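You operate a simulated robot arm through the tools that you are given. There is no shell and no other tool.

Carry out the task below with a simulated robot arm. There is one attempt and no reset: what you move stays moved.

## Task
Bring the water panel on line: lamp on, both couplings joined, blue and violet valves open.
Fine: join each coupling before its valve opens; both gauges must climb to 2 bar.

Only the result counts: the job must be done as asked and must still hold three seconds after the hand-in. Knocking over, shifting, dropping, spilling or breaking anything else fails it.

## Robot
A 7-joint arm with a two-finger parallel gripper, fixed in place. Base frame: the origin is on the floor under the middle of its stand, x ahead of it, y to its left, z up. Readings come in m, rad, newtons and seconds.
It reaches about 1.247 m from its shoulder. Its first joint turns from -2.304 to 2.304 rad. Payload 3.91 kg.
The tool frame sits at the grasp point between the pads (the TCP): z along the fingers, y along the line on which they close. The tips reach 0.03 m beyond it. Largest opening 0.11 m; finger width 0.02, thickness 0.01; the body of the gripper, 0.048 by 0.112 m, starts 0.055 m behind the TCP.
Orientation is told as [roll, pitch, yaw] about the base's x, y, z axes, in that order, counted from this pose: with the fingers straight down and closing along the base's y, the tool's x points along the base's -x, its y along +y and its z along -z.

## Interface
- The arm moves only by the tool drive_tool. Its argument "steps" is a list of rows, each an object of numbers (a shift or turn left out is 0, a gripper value left out holds the last): "dx", "dy", "dz": the shift along the tool's x, y, z in units of 25 mm (1.0 is 25 mm); "ax", "ay", "az": the turn, a rotation vector about the tool's x, y, z in units of 4 degrees (1.0 is 4 degrees); "claw": the closure, from 0 (fully open) to 1 (shut). In form: [{"dx": .., "dy": .., "dz": .., "ax": .., "ay": .., "az": .., "claw": ..}, ...]. A call has 1 to 20 rows; each row shifts and turns the commanded pose from where the row before left it, along the tool's axes as they then stand. A call with a number of a shift or a turn outside -1 to 1 is refused whole. Rows are played at 5 a second. More than 0.05 m and 0.15 rad between two rows, or a gripper value outside its range, and nothing of the call is played. A pose out of reach is approached as far as the arm can. The call stops where the force on the tool passes 70 N (or 10 N more than at its start, if that is more) or the arm is blocked; 0.2 s more then pass. Each finger travels about 0.108 m/s and halts on what it meets, pressing with about 37 N; the grip force reading is that of the motor and also rises with nothing between the fingers. The clock runs only during rows and for 0.2 s after the last one: add rows that do not move to give the fingers time. It gives the time, the measured TCP pose, the force on the tool (base axes), the opening and the grip force at its end, in the units of the frame above (readings bear some noise), with the torque about the TCP (base axes, N m) and any sound that the robot's microphone picked up, and new pictures: "views" is both (left out), scene, wrist or none.
- Cameras (640 x 400 px; columns grow to the right, rows downward): "scene" is fixed at [0.2215, -0.6494, 1.5935]; the picture's right is [0.96, -0.29, 0.00], its down [-0.13, -0.43, -0.89] and it looks along [0.26, 0.85, -0.45] (base axes); focal length 326 px, centre (320, 200). "wrist" rides on the gripper at [0.072, 0.017, -0.103] in the tool frame; the picture's right is [-0.23, 0.97, 0.00], its down [-0.76, -0.18, -0.62] and it looks along [-0.61, -0.14, 0.78] (tool axes); focal length 222 px, centre (320, 200).
- locate(camera, pixels): for up to 12 pixels [column, row] of the newest picture of that camera ("zoom" is the newest enlarged one), the place [x, y, z] in the base frame of the surface seen there, good to about 0.002 m. The clock stands still meanwhile.
- zoom(camera, box): a new picture of the part [left, top, right, bottom] of that camera's present view, enlarged. The clock stands still meanwhile.
- finish_job(): hands the job in; it is judged then, once.

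Leave the gripper open and the arm clear of the work at the hand-in unless told otherwise.

The tools are called after "Call:" by a JSON object that holds its "api" and its "payload". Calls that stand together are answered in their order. drive_tool: Moves the arm, as the interface text tells. Its arguments: {"type":"object","properties":{"steps":{"type":"array","items":{"type":"object","properties":{"dx":{"type":"number"},"dy":{"type":"number"},"dz":{"type":"number"},"ax":{"type":"number"},"ay":{"type":"number"},"az":{"type":"number"},"claw":{"type":"number"}}}},"views":{"type":"string","enum":["both","scene","wrist","none"]}},"required":["steps"]} The other tools are called the same way: locate (camera, pixels) gives the place of the surface under pixels of a picture; zoom (camera, box) takes an enlarged picture of a part of a camera's view; finish_job () hands the job in.

At the start:

```text
time_s: 0.0
ee_pos: [0.4655, 0.2329, 1.2371]
tool_rot: [0.0, -0.001, -0.001]
contact_force: [0.0, -0.6, -0.2]
wrist_torque: [-0.04, -0.01, -0.01]
finger_gap: 0.11
finger_force: 0.0
```

scene: 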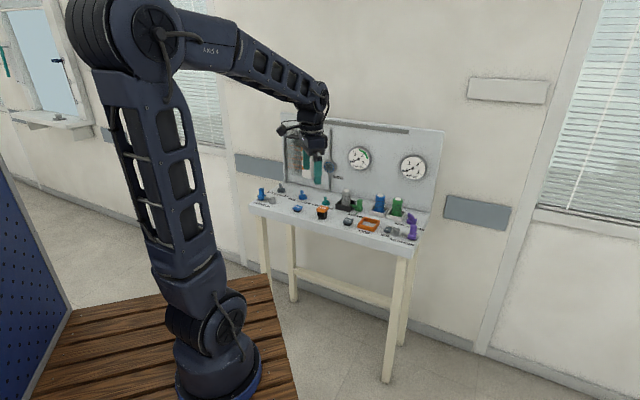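
wrist: 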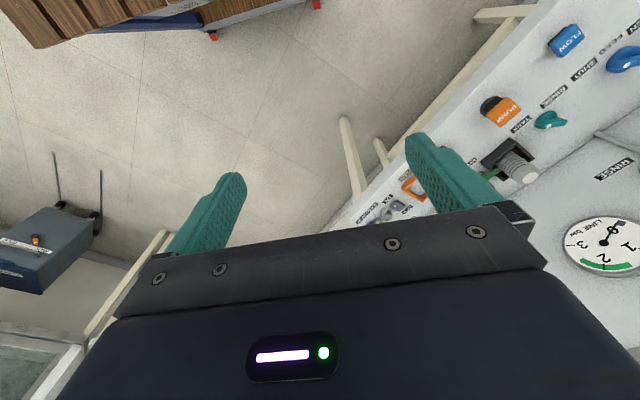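

I see a water panel on a table with valves, gauges and couplings. I'll zoom in on the scene camera to see the details before moving.

Call:
{"api": "zoom", "payload": {"camera": "scene", "box": [240, 170, 340, 232]}}

Call:
{"api": "zoom", "payload": {"camera": "scene", "box": [330, 180, 430, 242]}}

Call:
{"api": "zoom", "payload": {"camera": "scene", "box": [270, 110, 450, 222]}}

```text
6.40 times, centred on (290, 201) of scene
```

zoom: 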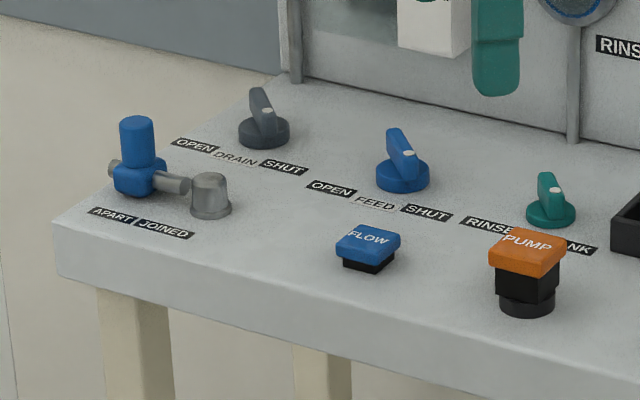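

```text
6.40 times, centred on (380, 211) of scene
```

zoom: 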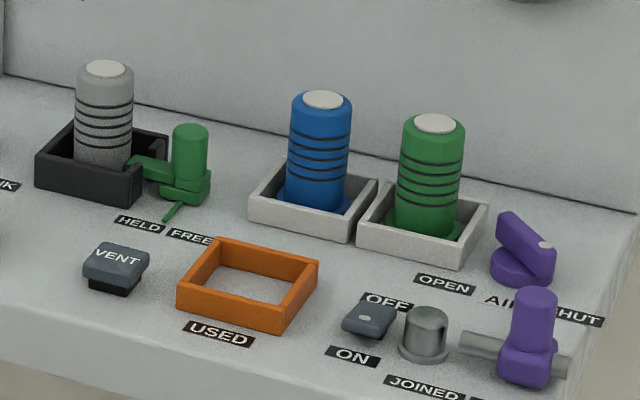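

```text
3.56 times, centred on (360, 166) of scene
```

zoom: 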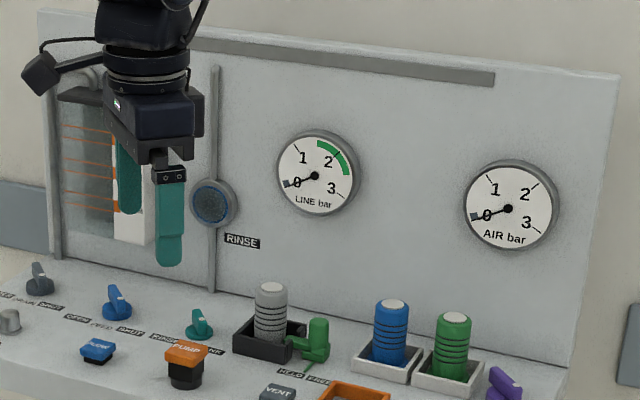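

The blue coupling is at the left (APART/JOINED), the violet coupling and the AIR valve are at the right, and there's an OFF/ON switch next to it. I'll zoom closer and locate the key points.

Call:
{"api": "zoom", "payload": {"camera": "scene", "box": [250, 180, 290, 205]}}

Call:
{"api": "locate", "payload": {"camera": "zoom", "pixels": [[180, 120], [175, 60], [320, 250], [290, 180], [110, 300], [230, 330], [540, 340], [50, 170], [60, 380], [600, 50]]}}

```text
16.00 times, centred on (270, 192) of scene
```

zoom: 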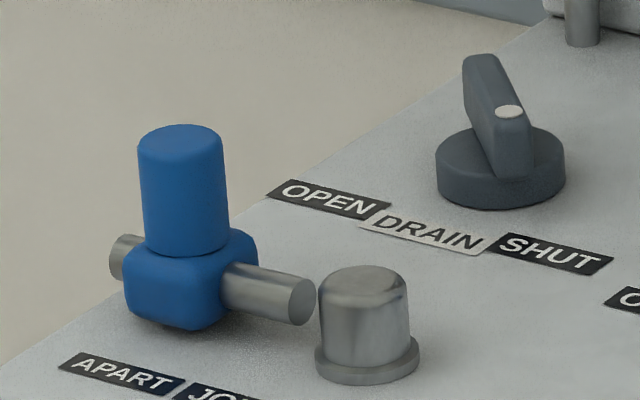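

```text
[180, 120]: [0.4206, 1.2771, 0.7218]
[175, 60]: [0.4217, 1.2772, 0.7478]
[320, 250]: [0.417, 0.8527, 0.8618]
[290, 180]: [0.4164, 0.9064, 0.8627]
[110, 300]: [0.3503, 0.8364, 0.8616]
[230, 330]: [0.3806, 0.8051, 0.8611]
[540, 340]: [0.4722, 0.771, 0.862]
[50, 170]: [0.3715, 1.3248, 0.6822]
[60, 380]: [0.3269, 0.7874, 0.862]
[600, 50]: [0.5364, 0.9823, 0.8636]
```

The table top is at z≈0.862. Now I'll locate points on the blue coupling and its labels in this zoom, then move to the other items.

Call:
{"api": "locate", "payload": {"camera": "zoom", "pixels": [[180, 135], [180, 160], [190, 250], [175, 280], [245, 270], [300, 300], [240, 290], [125, 260], [365, 280], [370, 320], [360, 370], [190, 320]]}}

Call:
{"api": "zoom", "payload": {"camera": "scene", "box": [290, 184, 330, 209]}}

```text
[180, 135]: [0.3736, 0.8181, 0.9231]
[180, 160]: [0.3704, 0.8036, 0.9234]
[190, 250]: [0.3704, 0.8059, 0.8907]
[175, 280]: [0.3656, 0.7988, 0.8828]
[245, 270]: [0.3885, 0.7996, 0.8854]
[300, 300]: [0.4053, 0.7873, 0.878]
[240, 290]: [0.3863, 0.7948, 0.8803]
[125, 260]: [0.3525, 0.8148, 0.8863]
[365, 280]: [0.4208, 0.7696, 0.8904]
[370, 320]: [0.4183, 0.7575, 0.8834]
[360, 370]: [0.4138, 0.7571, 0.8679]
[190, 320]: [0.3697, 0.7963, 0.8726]
```

```text
16.00 times, centred on (310, 196) of scene
```

zoom: 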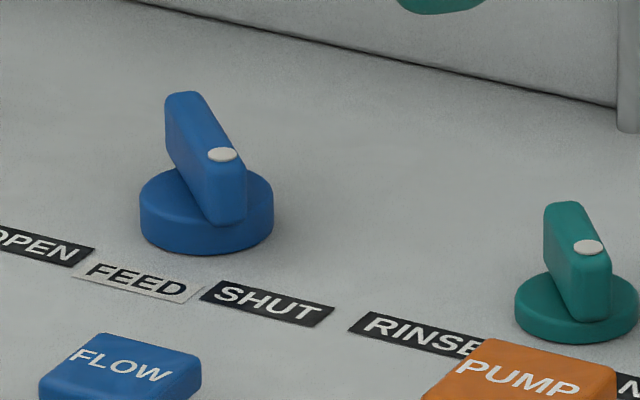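

Blue coupling post is around (0.371, 0.81), bar going toward the grey socket at (0.418, 0.762). Now I'll locate the FEED valve's handle ends and label positions, and zoom on the violet side.

Call:
{"api": "locate", "payload": {"camera": "zoom", "pixels": [[180, 95], [205, 135], [222, 155], [235, 175], [230, 210], [190, 150], [160, 190], [255, 185], [205, 240], [40, 245], [135, 280], [265, 305]]}}

Call:
{"api": "zoom", "payload": {"camera": "scene", "box": [380, 210, 428, 240]}}

```text
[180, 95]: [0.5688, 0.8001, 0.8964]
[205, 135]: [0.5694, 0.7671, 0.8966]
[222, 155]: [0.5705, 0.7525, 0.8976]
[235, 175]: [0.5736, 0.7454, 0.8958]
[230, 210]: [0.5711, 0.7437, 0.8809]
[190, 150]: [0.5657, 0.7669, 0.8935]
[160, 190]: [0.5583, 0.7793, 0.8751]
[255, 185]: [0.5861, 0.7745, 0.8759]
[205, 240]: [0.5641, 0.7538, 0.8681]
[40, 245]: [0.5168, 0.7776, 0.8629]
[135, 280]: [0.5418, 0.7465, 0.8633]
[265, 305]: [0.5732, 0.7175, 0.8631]
```

```text
13.33 times, centred on (404, 225) of scene
```

zoom: 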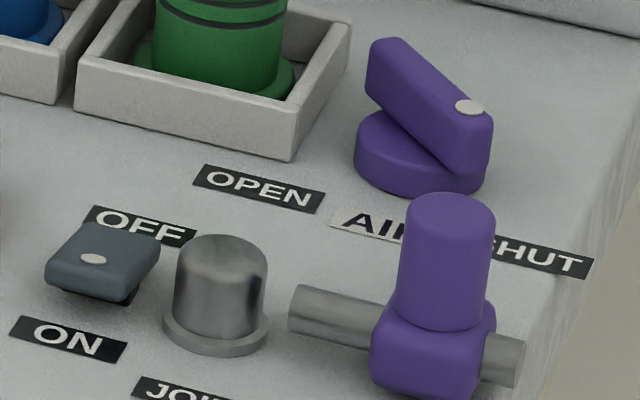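

FEED handle: centre ≈(0.570, 0.773), pointing along -y to SHUT; OPEN label is along -x, so it turns clockwise from above about 90°. Now I'll locate the violet parts, the switch and labels.

Call:
{"api": "locate", "payload": {"camera": "zoom", "pixels": [[390, 45], [430, 75], [470, 107], [485, 120], [475, 160], [370, 150], [450, 200], [450, 215], [445, 320], [430, 340], [300, 310], [515, 355]]}}

Call:
{"api": "locate", "payload": {"camera": "zoom", "pixels": [[93, 259], [60, 270], [75, 230], [150, 245], [125, 275], [140, 225], [70, 338], [225, 250], [218, 300], [215, 345], [258, 187], [550, 258]]}}

```text
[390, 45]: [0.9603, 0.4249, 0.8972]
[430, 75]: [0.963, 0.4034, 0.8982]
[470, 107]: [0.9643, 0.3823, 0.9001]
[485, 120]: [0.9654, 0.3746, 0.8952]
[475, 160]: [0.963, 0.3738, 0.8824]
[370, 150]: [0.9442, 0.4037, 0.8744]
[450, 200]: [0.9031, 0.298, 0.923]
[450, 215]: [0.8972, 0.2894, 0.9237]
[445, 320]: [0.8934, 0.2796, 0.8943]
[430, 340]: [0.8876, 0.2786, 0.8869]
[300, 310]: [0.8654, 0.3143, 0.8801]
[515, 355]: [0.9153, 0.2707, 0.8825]
```

```text
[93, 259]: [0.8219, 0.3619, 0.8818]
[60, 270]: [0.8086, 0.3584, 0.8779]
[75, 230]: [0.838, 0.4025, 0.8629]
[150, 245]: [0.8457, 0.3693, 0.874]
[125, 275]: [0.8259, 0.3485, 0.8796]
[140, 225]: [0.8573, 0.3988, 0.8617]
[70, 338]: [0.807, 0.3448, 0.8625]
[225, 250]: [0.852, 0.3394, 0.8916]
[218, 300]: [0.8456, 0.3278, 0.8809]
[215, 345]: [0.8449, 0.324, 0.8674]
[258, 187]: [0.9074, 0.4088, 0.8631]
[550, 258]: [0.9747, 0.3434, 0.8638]
```

Violet valve centre ≈(0.963, 0.399), violet post ≈(0.90, 0.293), its socket ≈(0.85, 0.335). The switch sits at ≈(0.825, 0.365). I'll zoom in tightly on the switch and on the coupling labels.

Call:
{"api": "zoom", "payload": {"camera": "scene", "box": [378, 221, 402, 236]}}

Call:
{"api": "zoom", "payload": {"camera": "scene", "box": [380, 222, 428, 252]}}

Call:
{"api": "locate", "payload": {"camera": "zoom", "pixels": [[180, 232], [290, 260], [460, 190], [460, 140], [500, 185], [310, 170], [305, 140], [225, 110], [220, 180], [460, 40], [415, 80], [495, 80]]}}

Call:
{"api": "locate", "payload": {"camera": "scene", "pixels": [[257, 203], [265, 205], [260, 189], [273, 198], [298, 208], [322, 209], [360, 224], [348, 221], [347, 192], [325, 200]]}}

```text
16.00 times, centred on (390, 228) of scene
```

zoom: 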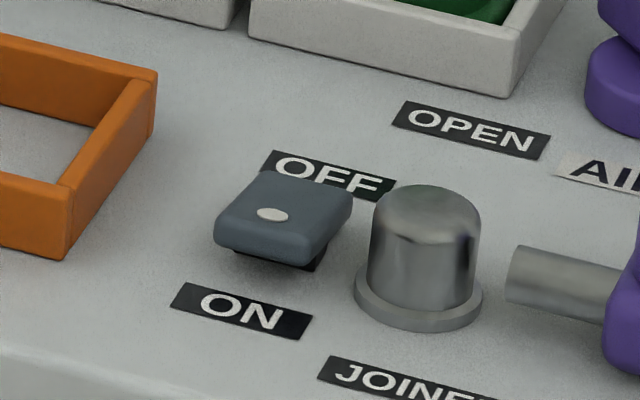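

```text
13.33 times, centred on (404, 237) of scene
```

zoom: 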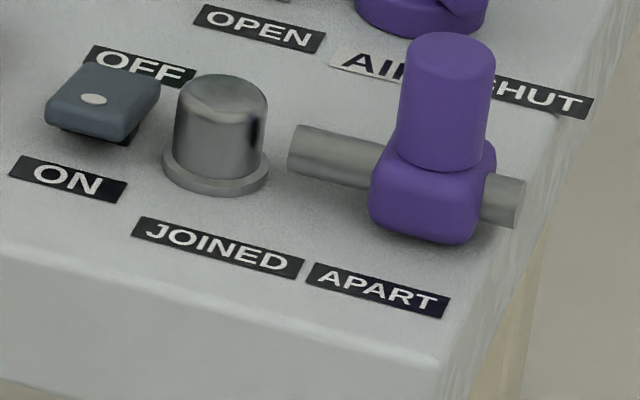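

```text
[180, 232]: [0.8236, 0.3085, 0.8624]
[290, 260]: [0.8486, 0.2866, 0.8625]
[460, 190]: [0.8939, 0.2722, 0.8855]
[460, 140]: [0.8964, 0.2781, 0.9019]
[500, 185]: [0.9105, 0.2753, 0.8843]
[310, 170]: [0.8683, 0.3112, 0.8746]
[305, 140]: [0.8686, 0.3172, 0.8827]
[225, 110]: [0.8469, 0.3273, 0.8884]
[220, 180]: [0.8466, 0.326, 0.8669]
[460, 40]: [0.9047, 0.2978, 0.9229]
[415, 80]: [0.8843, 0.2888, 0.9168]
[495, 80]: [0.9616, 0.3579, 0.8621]
```

```text
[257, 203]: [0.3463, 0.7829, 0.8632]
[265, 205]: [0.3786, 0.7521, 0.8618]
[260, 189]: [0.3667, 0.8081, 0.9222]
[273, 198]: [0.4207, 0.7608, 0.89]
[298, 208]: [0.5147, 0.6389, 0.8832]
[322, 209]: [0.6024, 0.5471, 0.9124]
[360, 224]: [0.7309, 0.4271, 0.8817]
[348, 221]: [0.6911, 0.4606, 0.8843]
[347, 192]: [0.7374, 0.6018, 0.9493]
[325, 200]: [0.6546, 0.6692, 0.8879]
```

Labels confirm: blue slides toward +x/-y, violet slides toward -x/+y. Now I'll look at the switch cap's tilt with precise locates in a fresh zoom.

Call:
{"api": "zoom", "payload": {"camera": "scene", "box": [380, 222, 396, 232]}}

Call:
{"api": "locate", "payload": {"camera": "zoom", "pixels": [[240, 60], [390, 90], [320, 100], [180, 140], [300, 180], [250, 150], [200, 90], [350, 130], [150, 170], [250, 200], [340, 200], [300, 210]]}}

```text
16.00 times, centred on (388, 227) of scene
```

zoom: 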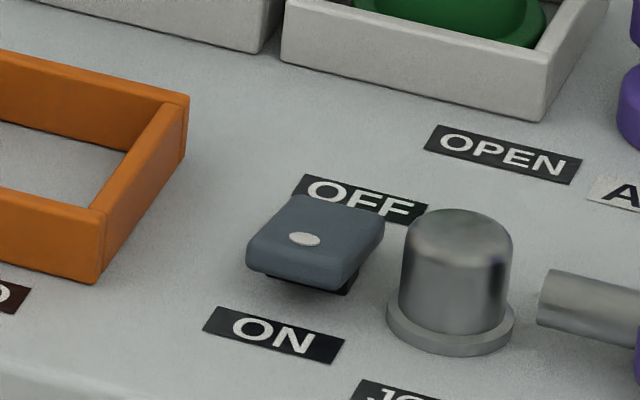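

```text
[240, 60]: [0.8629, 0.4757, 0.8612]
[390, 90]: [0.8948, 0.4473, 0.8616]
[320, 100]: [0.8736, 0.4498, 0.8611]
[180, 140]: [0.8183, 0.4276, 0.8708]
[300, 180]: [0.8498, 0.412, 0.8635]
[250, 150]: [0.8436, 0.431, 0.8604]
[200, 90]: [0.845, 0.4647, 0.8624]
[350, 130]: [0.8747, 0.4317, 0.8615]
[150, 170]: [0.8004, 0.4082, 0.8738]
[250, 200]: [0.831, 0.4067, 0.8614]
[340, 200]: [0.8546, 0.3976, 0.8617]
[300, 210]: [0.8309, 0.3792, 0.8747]
```

The cap spans roughly (248..385, 195..290) in this zoom. I'll locate points across its top.

Call:
{"api": "locate", "payload": {"camera": "zoom", "pixels": [[295, 202], [370, 222], [335, 215], [305, 239], [330, 235], [345, 245], [260, 245], [325, 262], [290, 255], [295, 272], [345, 285], [310, 285]]}}

```text
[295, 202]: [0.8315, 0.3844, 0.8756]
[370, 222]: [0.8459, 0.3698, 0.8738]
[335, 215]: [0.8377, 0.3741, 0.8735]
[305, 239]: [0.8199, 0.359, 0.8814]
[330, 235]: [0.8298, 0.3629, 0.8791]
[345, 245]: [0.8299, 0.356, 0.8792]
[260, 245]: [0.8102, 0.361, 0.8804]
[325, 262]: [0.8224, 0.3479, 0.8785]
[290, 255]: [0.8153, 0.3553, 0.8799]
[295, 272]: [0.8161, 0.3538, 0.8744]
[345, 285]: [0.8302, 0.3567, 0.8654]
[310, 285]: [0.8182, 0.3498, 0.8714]
```

The switch is a rocker: back (OFF) edge low at z≈0.874, front edge high at z≈0.881. So pressing the front near (0.819, 0.357) turns it ON. The panel runs at about -45°, so first I'll yaw the tool by +45° in place so that its axes line up with the table.

Call:
{"api": "drive_tool", "payload": {"steps": [{"az": -1}, {"az": -1}, {"az": -1}, {"az": -1}, {"az": -1}, {"az": -1}, {"az": -1}, {"az": -1}, {"az": -1}, {"az": -1}, {"az": -1}, {"az": -0.25}, {}], "views": "both"}}

```text
time_s: 2.8
ee_pos: [0.4645, 0.2327, 1.2372]
tool_rot: [0.001, -0.001, 0.787]
contact_force: [0.1, -0.4, 0.0]
wrist_torque: [0.05, -0.02, 0.01]
finger_gap: 0.1099
finger_force: 0.1
```

scene: 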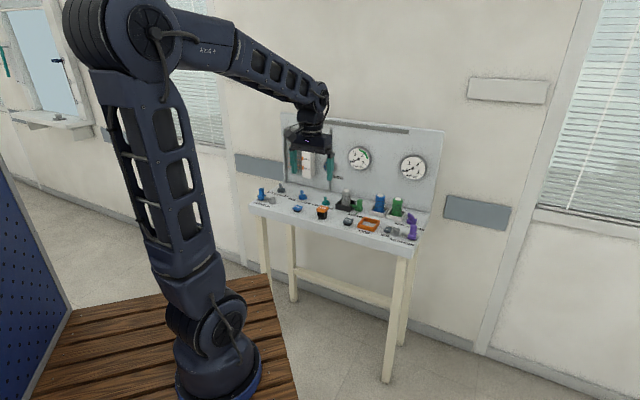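
wrist: 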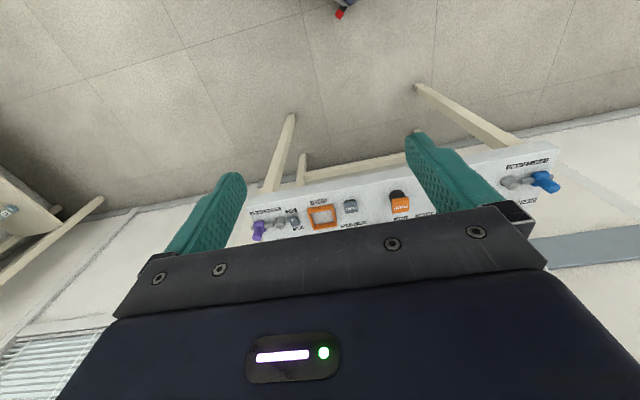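

Yaw is now 45°. Next I'll shut the claw and move to above the rocker's front edge (0.818, 0.356) at z≈1.02.

Call:
{"api": "drive_tool", "payload": {"steps": [{"dx": -0.967, "dy": -0.465, "dz": 0.62, "claw": 1}, {"dx": -0.967, "dy": -0.465, "dz": 0.62}, {"dx": -0.967, "dy": -0.465, "dz": 0.62}, {"dx": -0.967, "dy": -0.465, "dz": 0.62}, {"dx": -0.967, "dy": -0.465, "dz": 0.62}, {"dx": -0.967, "dy": -0.465, "dz": 0.62}, {"dx": -0.967, "dy": -0.465, "dz": 0.62}, {"dx": -0.967, "dy": -0.465, "dz": 0.62}, {"dx": -0.967, "dy": -0.465, "dz": 0.62}, {"dx": -0.967, "dy": -0.465, "dz": 0.62}, {"dx": -0.967, "dy": -0.465, "dz": 0.62}, {"dx": -0.967, "dy": -0.465, "dz": 0.62}, {"dx": -0.967, "dy": -0.465, "dz": 0.62}, {"dx": -0.967, "dy": -0.465, "dz": 0.62}, {}], "views": "both"}}

```text
time_s: 6.0
ee_pos: [0.8197, 0.3603, 1.0204]
tool_rot: [0.0, 0.0, 0.785]
contact_force: [-0.1, 0.7, -1.9]
wrist_torque: [-0.01, 0.0, -0.01]
finger_gap: 0.0001
finger_force: 36.9
```

scene: 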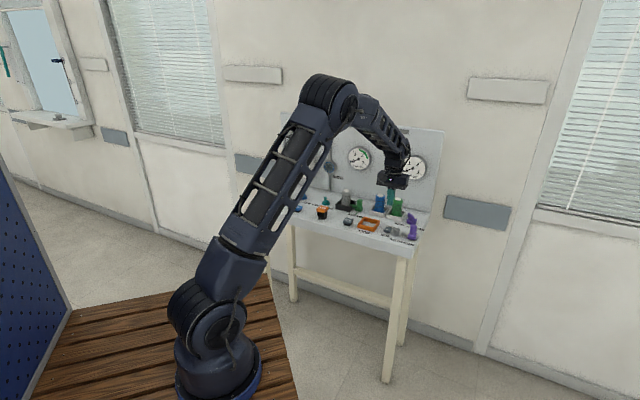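
wrist: 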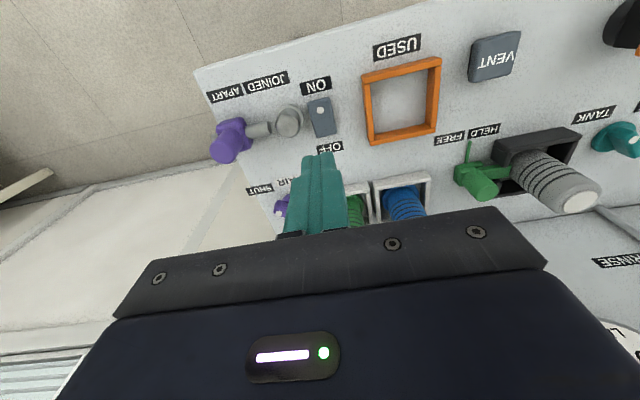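

TCP is at (0.820, 0.360, 1.020). The wrist view shows the switch at about (321,116) with ON on its far side. I'll zoom in and locate it from this closer camera.

Call:
{"api": "zoom", "payload": {"camera": "wrist", "box": [200, 60, 360, 160]}}

Call:
{"api": "locate", "payload": {"camera": "wrist", "pixels": [[319, 99], [321, 108], [322, 118], [324, 131], [310, 102], [329, 98], [315, 133], [334, 131], [288, 120], [235, 130], [230, 150], [255, 131]]}}

```text
4.00 times, centred on (280, 110) of wrist
```

zoom: 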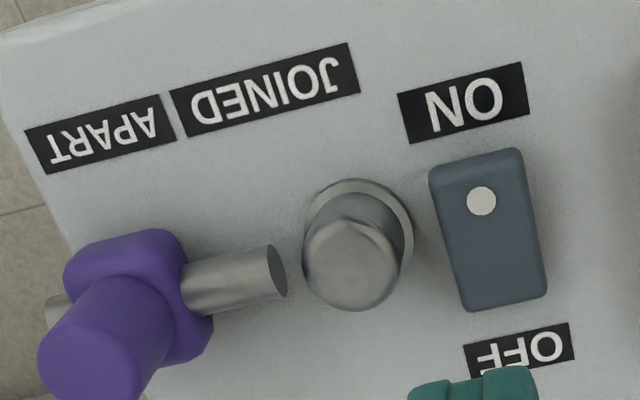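

```text
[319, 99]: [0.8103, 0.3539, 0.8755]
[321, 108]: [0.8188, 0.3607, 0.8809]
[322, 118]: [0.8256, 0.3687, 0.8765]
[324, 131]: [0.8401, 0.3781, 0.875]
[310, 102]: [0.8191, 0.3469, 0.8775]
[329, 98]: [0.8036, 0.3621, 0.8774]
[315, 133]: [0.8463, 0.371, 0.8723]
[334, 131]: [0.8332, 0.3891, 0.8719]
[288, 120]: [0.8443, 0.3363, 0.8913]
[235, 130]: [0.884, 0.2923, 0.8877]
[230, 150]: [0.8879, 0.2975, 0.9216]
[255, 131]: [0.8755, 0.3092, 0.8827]
```

Switch front edge is at (0.811, 0.354), back edge (0.840, 0.380). I'll centre over (0.815, 0.357) and lower until the tips are just above the cap (z≈0.89).

Call:
{"api": "drive_tool", "payload": {"steps": [{"dx": 0.254, "dy": 0.05, "dz": 0.5}, {"dz": 0.7}, {"dz": 0.7}, {"dz": 0.7}, {"dz": 0.7}, {"dz": 0.6}, {}], "views": "both"}}

```text
time_s: 7.6
ee_pos: [0.8143, 0.3552, 0.922]
tool_rot: [0.0, -0.001, 0.787]
contact_force: [-0.3, 0.3, -0.1]
wrist_torque: [-0.02, 0.0, -0.03]
finger_gap: 0.0
finger_force: 37.2
```

scene: 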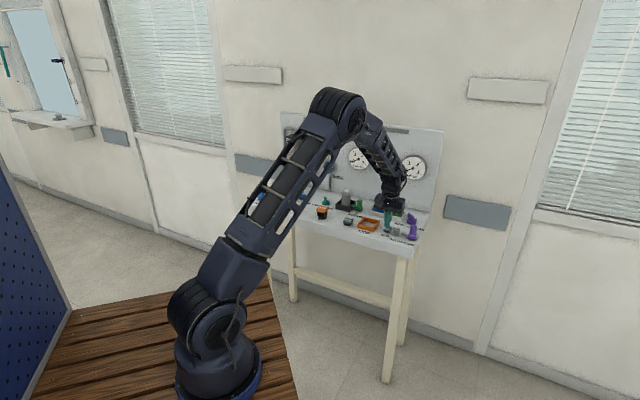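
wrist: 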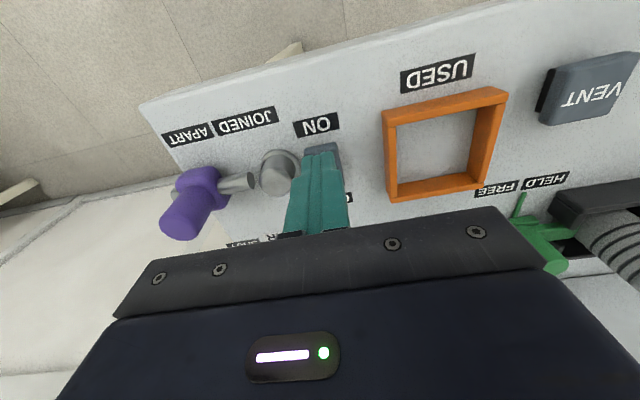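

Tips are at about z=0.892, over the front part of the cap with clearance from the grey socket. I'll press down in small steps.

Call:
{"api": "drive_tool", "payload": {"steps": [{"dz": 0.12}, {"dz": 0.12}, {"dz": 0.12}, {"dz": 0.12}, {"dz": 0.12}, {"dz": 0.12}, {}], "views": "both"}}

```text
time_s: 9.2
ee_pos: [0.8153, 0.3547, 0.9042]
tool_rot: [0.001, -0.002, 0.785]
contact_force: [-0.3, -1.1, 0.7]
wrist_torque: [0.0, -0.03, 0.0]
finger_gap: 0.0
finger_force: 37.2
```

scene: 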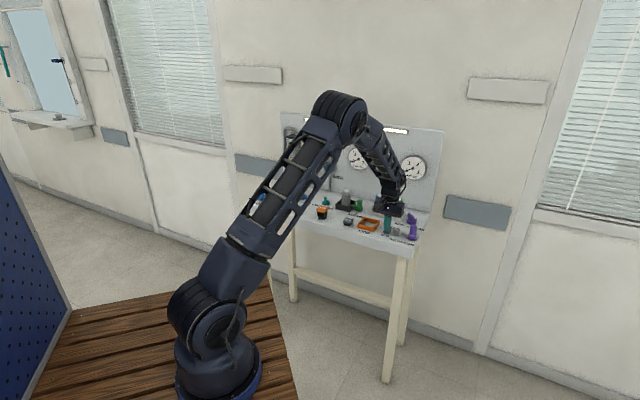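
wrist: 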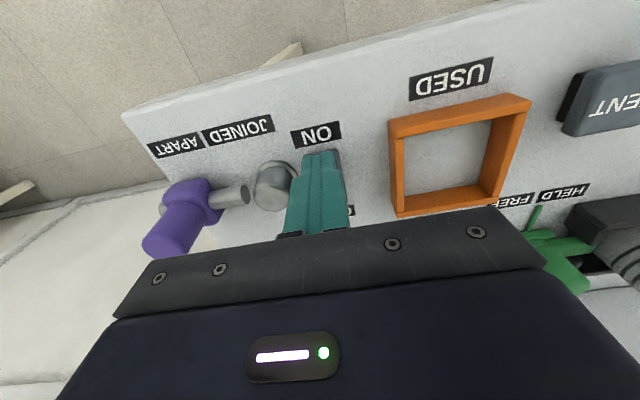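

The strip lamp at scene (395,131) now looks lit. I'll lift off and check that the switch stays put.

Call:
{"api": "drive_tool", "payload": {"steps": [{"dz": -0.5}, {"dz": -1}, {"dz": -1}, {"dz": -1}, {"dz": -1}, {}], "views": "both"}}

Call:
{"api": "zoom", "payload": {"camera": "scene", "box": [270, 110, 450, 222]}}

Call:
{"api": "zoom", "payload": {"camera": "wrist", "box": [200, 60, 360, 160]}}

```text
time_s: 10.6
ee_pos: [0.8153, 0.3522, 1.016]
tool_rot: [0.0, 0.001, 0.784]
contact_force: [1.2, -0.6, 0.0]
wrist_torque: [0.0, 0.0, 0.01]
finger_gap: 0.0002
finger_force: 36.7
```

scene: 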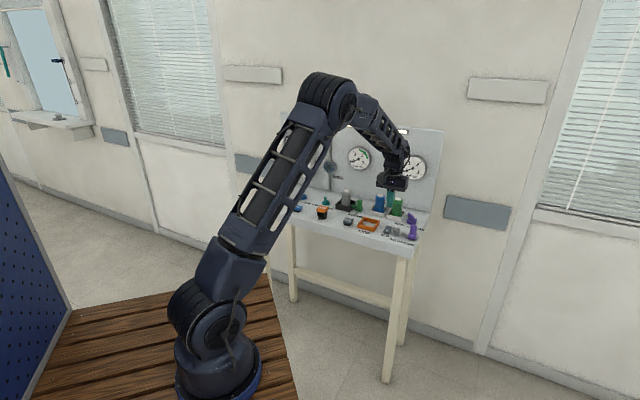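
wrist: 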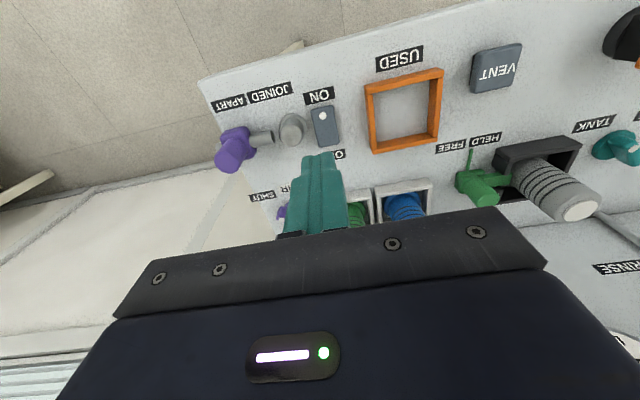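

```text
3.56 times, centred on (360, 166) of scene
```

zoom: 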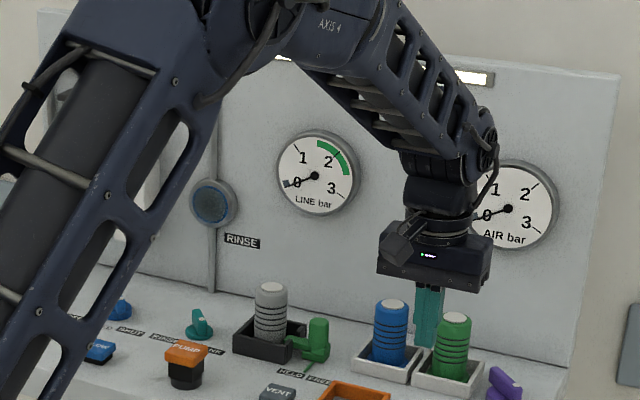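

```text
4.00 times, centred on (280, 110) of wrist
```

zoom: 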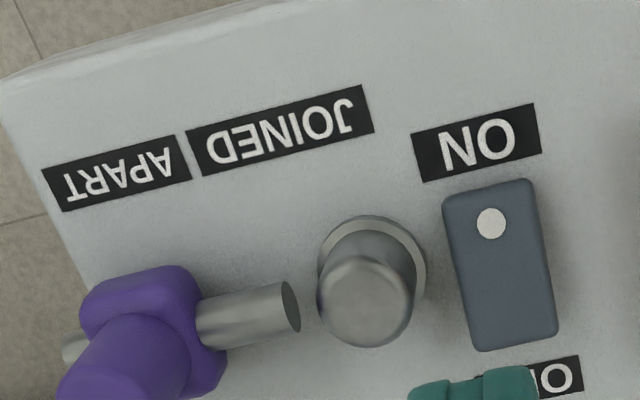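

The lamp is lit and the rocker shows the ON side down. Next is the violet coupling. I'll move above its post (~(0.900, 0.293)) and open the claw to about 60 mm.

Call:
{"api": "drive_tool", "payload": {"steps": [{"dx": -0.144, "dy": -0.814, "claw": 0.45}, {"dx": -0.144, "dy": -0.814}, {"dx": -0.144, "dy": -0.814}, {"dx": -0.144, "dy": -0.814}, {"dx": -0.144, "dy": -0.814}, {}, {}], "views": "both"}}

Call:
{"api": "zoom", "payload": {"camera": "wrist", "box": [240, 80, 400, 180]}}

```text
time_s: 12.2
ee_pos: [0.8987, 0.2944, 1.0192]
tool_rot: [-0.002, 0.0, 0.786]
contact_force: [-0.1, 1.1, 0.1]
wrist_torque: [0.0, 0.01, -0.02]
finger_gap: 0.0606
finger_force: 0.0
```

scene: 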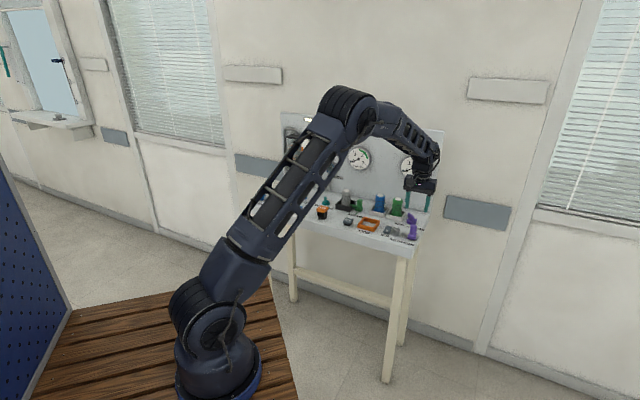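
wrist: 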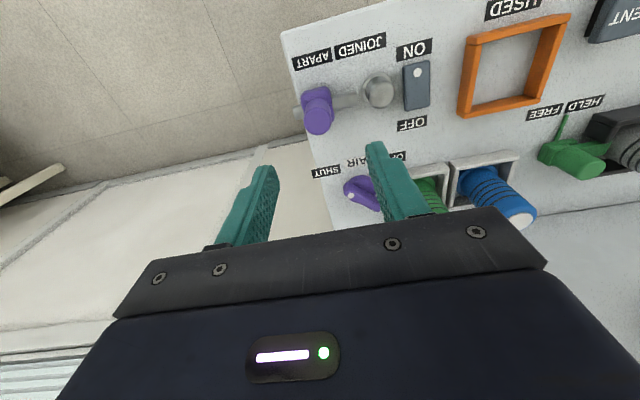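

```text
4.00 times, centred on (320, 130) of wrist
```

zoom: 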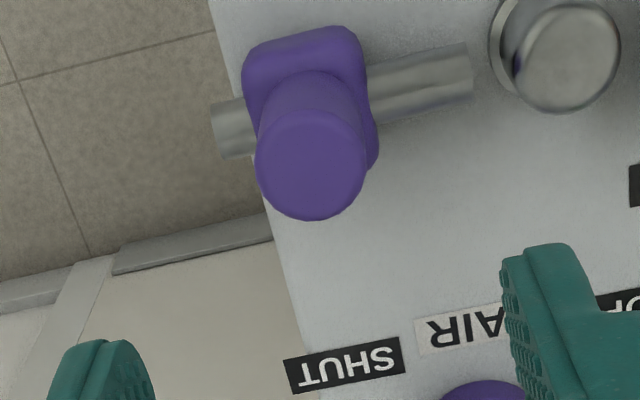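

The post's top disc is clear at (312,165) in this zoom. I'll locate its edges, the bar, and the socket.

Call:
{"api": "locate", "payload": {"camera": "zoom", "pixels": [[312, 165], [265, 165], [358, 160], [312, 118], [312, 212], [465, 70], [440, 90], [570, 60], [520, 60], [612, 50], [225, 130], [560, 105]]}}

```text
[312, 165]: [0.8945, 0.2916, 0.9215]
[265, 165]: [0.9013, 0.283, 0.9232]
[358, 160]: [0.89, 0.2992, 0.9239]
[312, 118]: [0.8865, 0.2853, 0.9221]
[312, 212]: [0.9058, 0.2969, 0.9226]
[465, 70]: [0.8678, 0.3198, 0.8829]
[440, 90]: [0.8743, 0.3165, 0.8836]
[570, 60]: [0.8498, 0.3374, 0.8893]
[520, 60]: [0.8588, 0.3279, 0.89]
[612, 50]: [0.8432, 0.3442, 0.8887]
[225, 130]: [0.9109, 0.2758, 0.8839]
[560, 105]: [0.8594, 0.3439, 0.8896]
```

Post centre is (0.8955, 0.2913), radius ~0.0115, top z=0.923. I'll centre on it and lower to TCP z≈0.928 so the tips (z≈0.898) stay above the collar and the socket.

Call:
{"api": "drive_tool", "payload": {"steps": [{"dx": 0.178, "dz": 0.6}, {"dz": 0.7}, {"dz": 0.7}, {"dz": 0.7}, {"dz": 0.6}, {"dz": 0.35}, {}], "views": "both"}}

Call:
{"api": "zoom", "payload": {"camera": "wrist", "box": [200, 80, 440, 230]}}

Call:
{"api": "zoom", "payload": {"camera": "scene", "box": [380, 205, 428, 235]}}

```text
time_s: 13.8
ee_pos: [0.8957, 0.2936, 0.9241]
tool_rot: [0.0, 0.0, 0.786]
contact_force: [-0.4, 0.6, 0.2]
wrist_torque: [-0.02, 0.0, 0.01]
finger_gap: 0.0609
finger_force: 0.0
```

scene: 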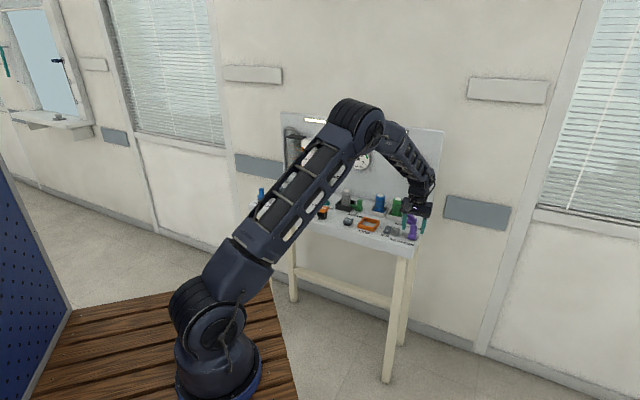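
wrist: 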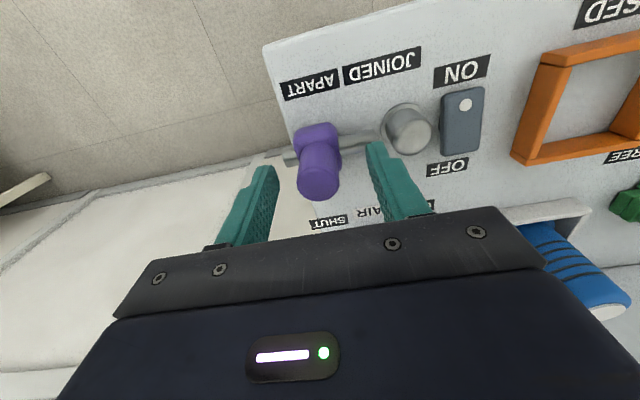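

```text
2.67 times, centred on (320, 155) of wrist
```

zoom: 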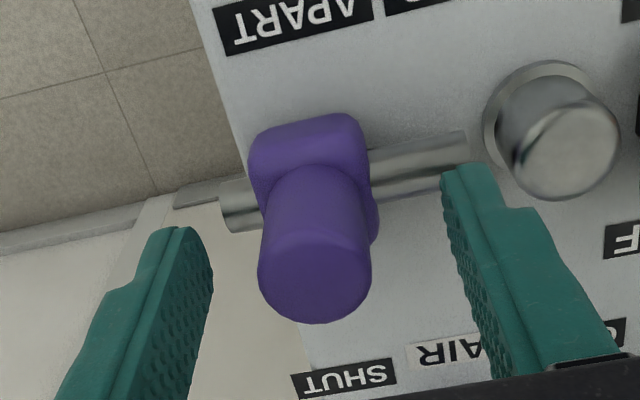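

```text
13.33 times, centred on (404, 220) of scene
```

zoom: 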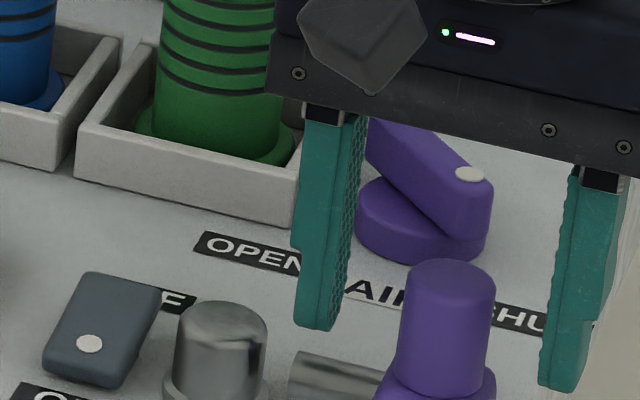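

Fingers straddle the post properly. I'll raise 2 mm for collar clearance and close on the post.

Call:
{"api": "drive_tool", "payload": {"steps": [{"dz": -0.08}, {"claw": 1}, {}, {}], "views": "both"}}

Call:
{"api": "zoom", "payload": {"camera": "wrist", "box": [200, 80, 440, 230]}}

```text
time_s: 14.8
ee_pos: [0.8962, 0.2926, 0.9266]
tool_rot: [-0.002, 0.001, 0.784]
contact_force: [2.6, -1.4, -0.3]
wrist_torque: [0.02, -0.13, 0.04]
finger_gap: 0.0252
finger_force: 45.0
```

scene: 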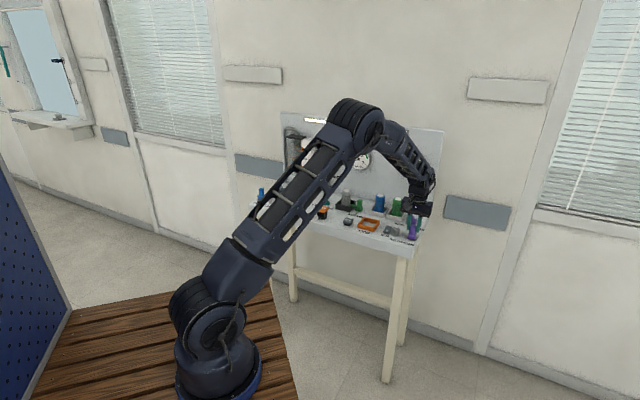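
wrist: 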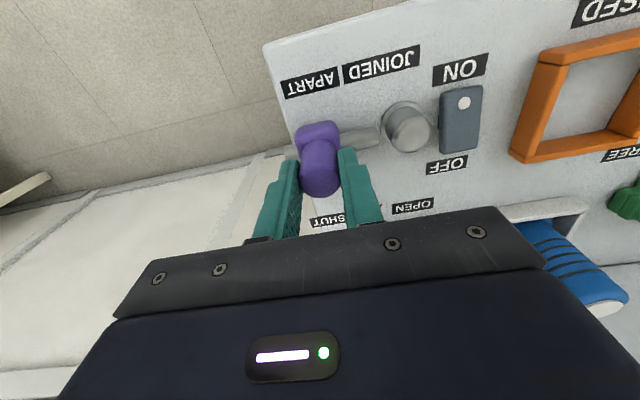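

```text
2.67 times, centred on (320, 155) of wrist
```

zoom: 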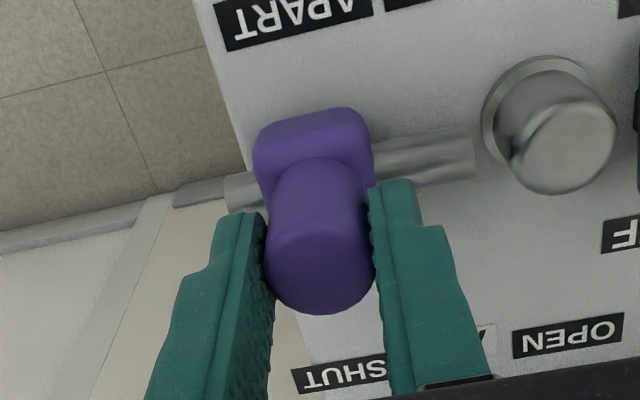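

Post held (gap 25 mm). Tool +y points toward the socket, so I'll slide in 2.5 mm steps and watch force and sound.

Call:
{"api": "drive_tool", "payload": {"steps": [{"dy": 0.1}, {"dy": 0.1}, {"dy": 0.1}, {"dy": 0.1}, {}], "views": "wrist"}}

Call:
{"api": "zoom", "payload": {"camera": "wrist", "box": [200, 80, 440, 230]}}

```text
time_s: 16.0
ee_pos: [0.8887, 0.2989, 0.9246]
tool_rot: [-0.001, 0.001, 0.786]
contact_force: [3.9, 3.5, -5.7]
wrist_torque: [0.35, -0.36, 0.02]
finger_gap: 0.0251
finger_force: 45.0
```

wrist: 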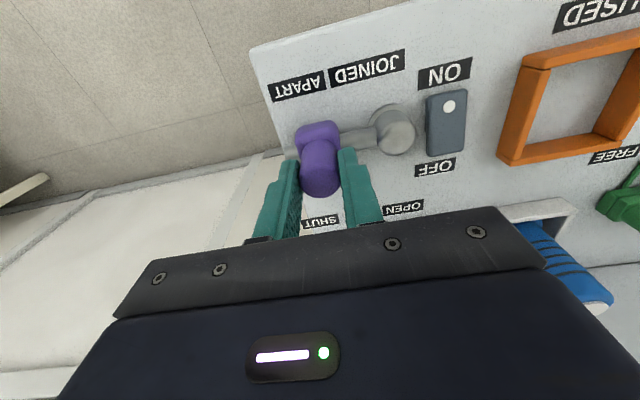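

```text
2.67 times, centred on (320, 155) of wrist
```

zoom: 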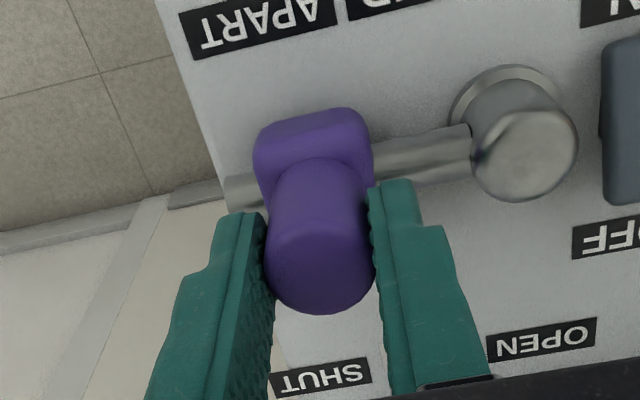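

The coupling and bar move together, with the bar tip now at the socket. Force is small, so I'll keep sliding.

Call:
{"api": "drive_tool", "payload": {"steps": [{"dy": 0.1}, {"dy": 0.1}, {"dy": 0.1}, {"dy": 0.1}, {}], "views": "wrist"}}

Call:
{"api": "zoom", "payload": {"camera": "wrist", "box": [200, 80, 440, 230]}}

```text
time_s: 17.2
ee_pos: [0.8819, 0.3073, 0.9268]
tool_rot: [-0.001, 0.003, 0.785]
contact_force: [7.7, 7.0, -14.1]
wrist_torque: [0.23, -0.25, -0.01]
finger_gap: 0.0252
finger_force: 45.1
```

wrist: 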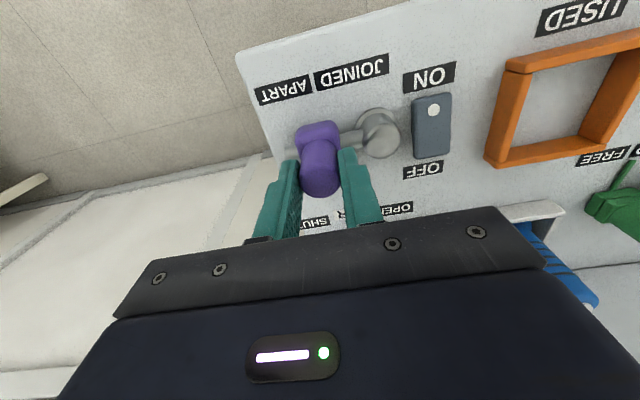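

```text
2.67 times, centred on (320, 155) of wrist
```

zoom: 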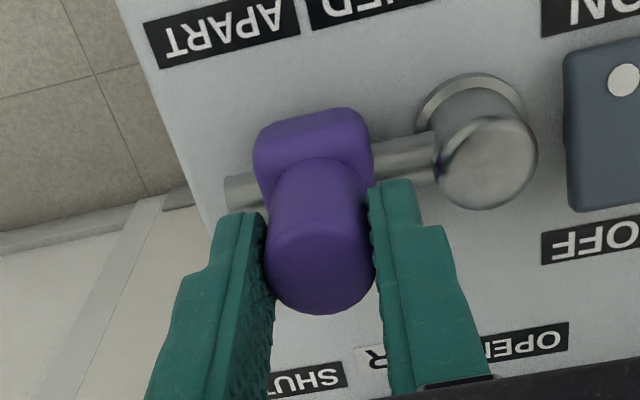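

The bar is entering the socket. There's a mild sideways and downward reaction (~10 N, 14 N), so I'll ease by 1 mm down and 0.5 mm back while continuing.

Call:
{"api": "drive_tool", "payload": {"steps": [{"dy": 0.1, "dz": 0.03, "dx": -0.02}, {"dy": 0.1}, {"dy": 0.1}, {"dy": 0.1}, {}], "views": "wrist"}}

Call:
{"api": "zoom", "payload": {"camera": "wrist", "box": [200, 80, 440, 230]}}

```text
time_s: 18.4
ee_pos: [0.8746, 0.3145, 0.9275]
tool_rot: [0.0, 0.0, 0.785]
contact_force: [-14.2, -11.8, 8.5]
wrist_torque: [-0.92, 0.98, -0.03]
finger_gap: 0.0251
finger_force: 45.1
```

wrist: 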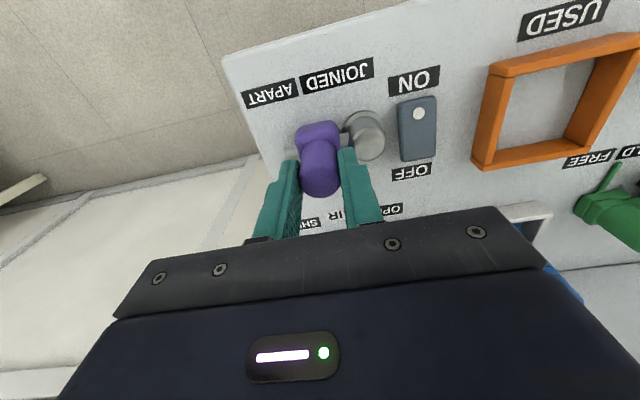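

```text
2.67 times, centred on (320, 155) of wrist
```

zoom: 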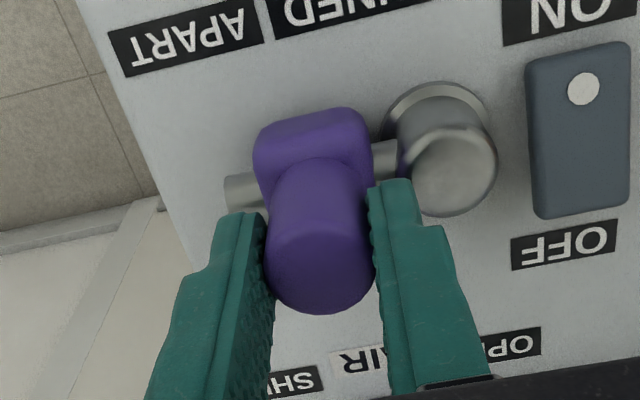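

The gap between the collar and the socket is now only a few mm. The side force flipped sign, so I'll ease forward slightly and push on in smaller steps.

Call:
{"api": "drive_tool", "payload": {"steps": [{"dy": 0.06, "dx": 0.01, "dz": -0.01}, {"dy": 0.06}, {}], "views": "wrist"}}

Call:
{"api": "zoom", "payload": {"camera": "wrist", "box": [200, 80, 440, 230]}}

```text
time_s: 19.2
ee_pos: [0.873, 0.3163, 0.9264]
tool_rot: [-0.001, -0.001, 0.785]
contact_force: [-9.6, -8.1, -3.8]
wrist_torque: [0.14, -0.15, 0.01]
finger_gap: 0.0253
finger_force: 45.1
```

wrist: 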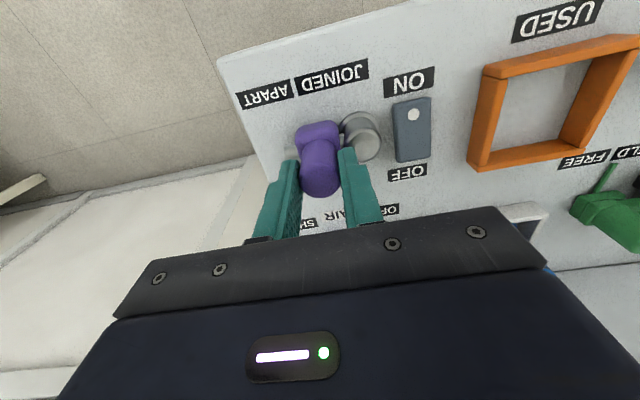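

```text
2.67 times, centred on (320, 155) of wrist
```

zoom: 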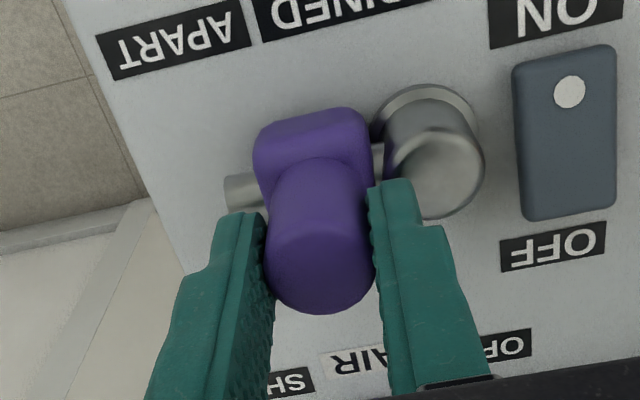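

Still no stop felt along the slide direction, so I'll continue a few mm more.

Call:
{"api": "drive_tool", "payload": {"steps": [{"dy": 0.06, "dx": 0.005}, {"dy": 0.06}, {"dy": 0.06}, {}], "views": "wrist"}}

Call:
{"api": "zoom", "payload": {"camera": "wrist", "box": [200, 80, 440, 230]}}

```text
time_s: 20.2
ee_pos: [0.8722, 0.3156, 0.9274]
tool_rot: [-0.001, -0.001, 0.783]
contact_force: [17.5, -14.8, -11.1]
wrist_torque: [-0.33, -0.66, -0.01]
finger_gap: 0.0252
finger_force: 45.0
```

wrist: 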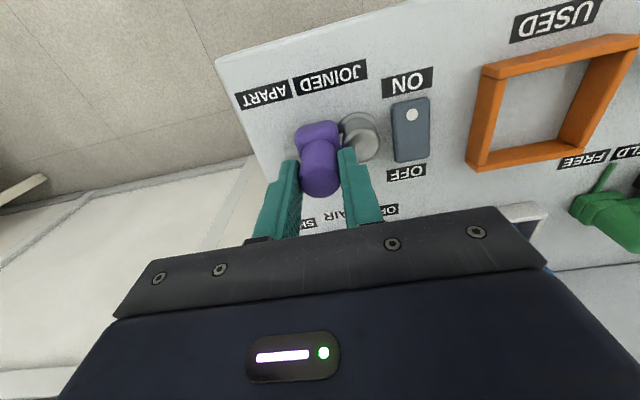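

```text
2.67 times, centred on (320, 155) of wrist
```

zoom: 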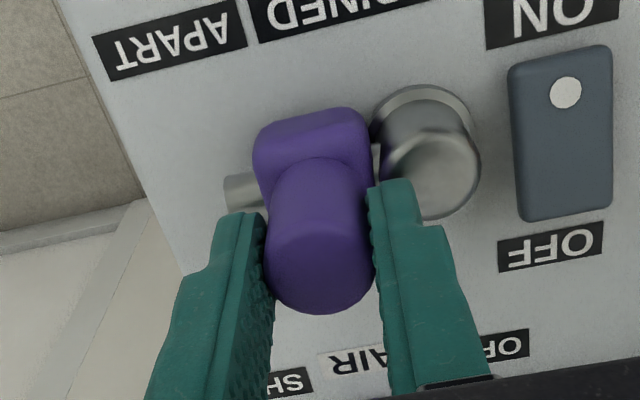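

A resistance of ~23 N along the slide: end stop, or the last bit of engagement. I'll push 2–3 mm more of command to be sure it's fully seated.

Call:
{"api": "drive_tool", "payload": {"steps": [{"dy": 0.05}, {"dy": 0.05}, {}], "views": "both"}}

Call:
{"api": "zoom", "payload": {"camera": "wrist", "box": [200, 80, 440, 230]}}

Call:
{"api": "zoom", "payload": {"camera": "scene", "box": [380, 210, 428, 240]}}

```text
time_s: 21.0
ee_pos: [0.8719, 0.3167, 0.9268]
tool_rot: [-0.005, -0.003, 0.781]
contact_force: [46.1, -32.4, -4.5]
wrist_torque: [-0.98, -1.39, 0.08]
finger_gap: 0.0254
finger_force: 45.3
```

scene: 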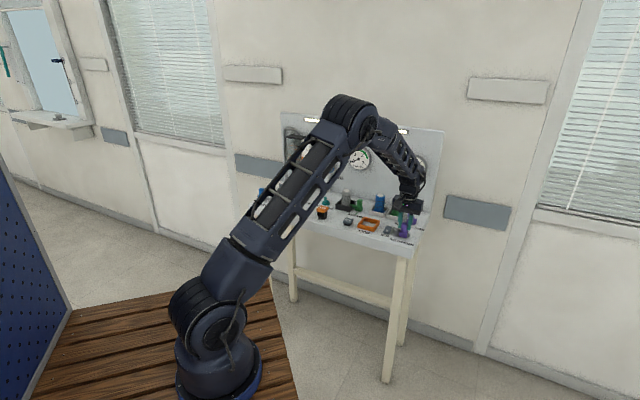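
wrist: 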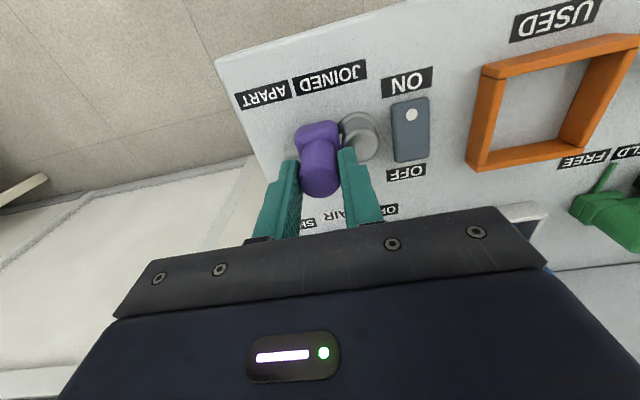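

```text
2.67 times, centred on (320, 155) of wrist
```

zoom: 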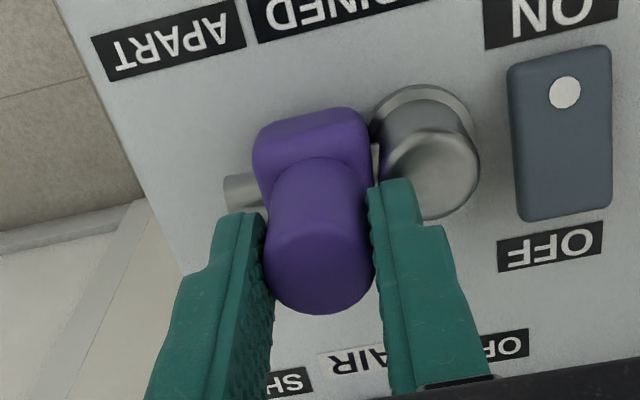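

```text
13.33 times, centred on (404, 225) of scene
```

zoom: 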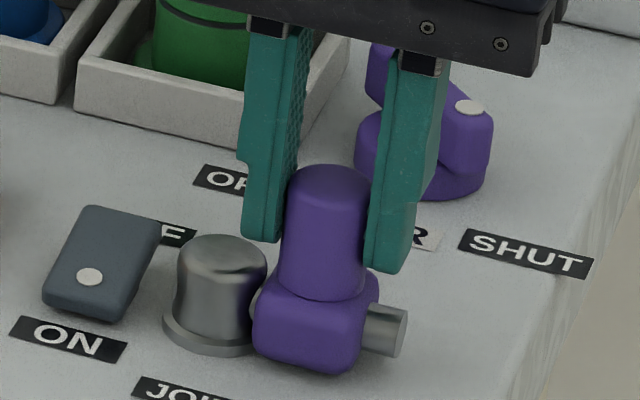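

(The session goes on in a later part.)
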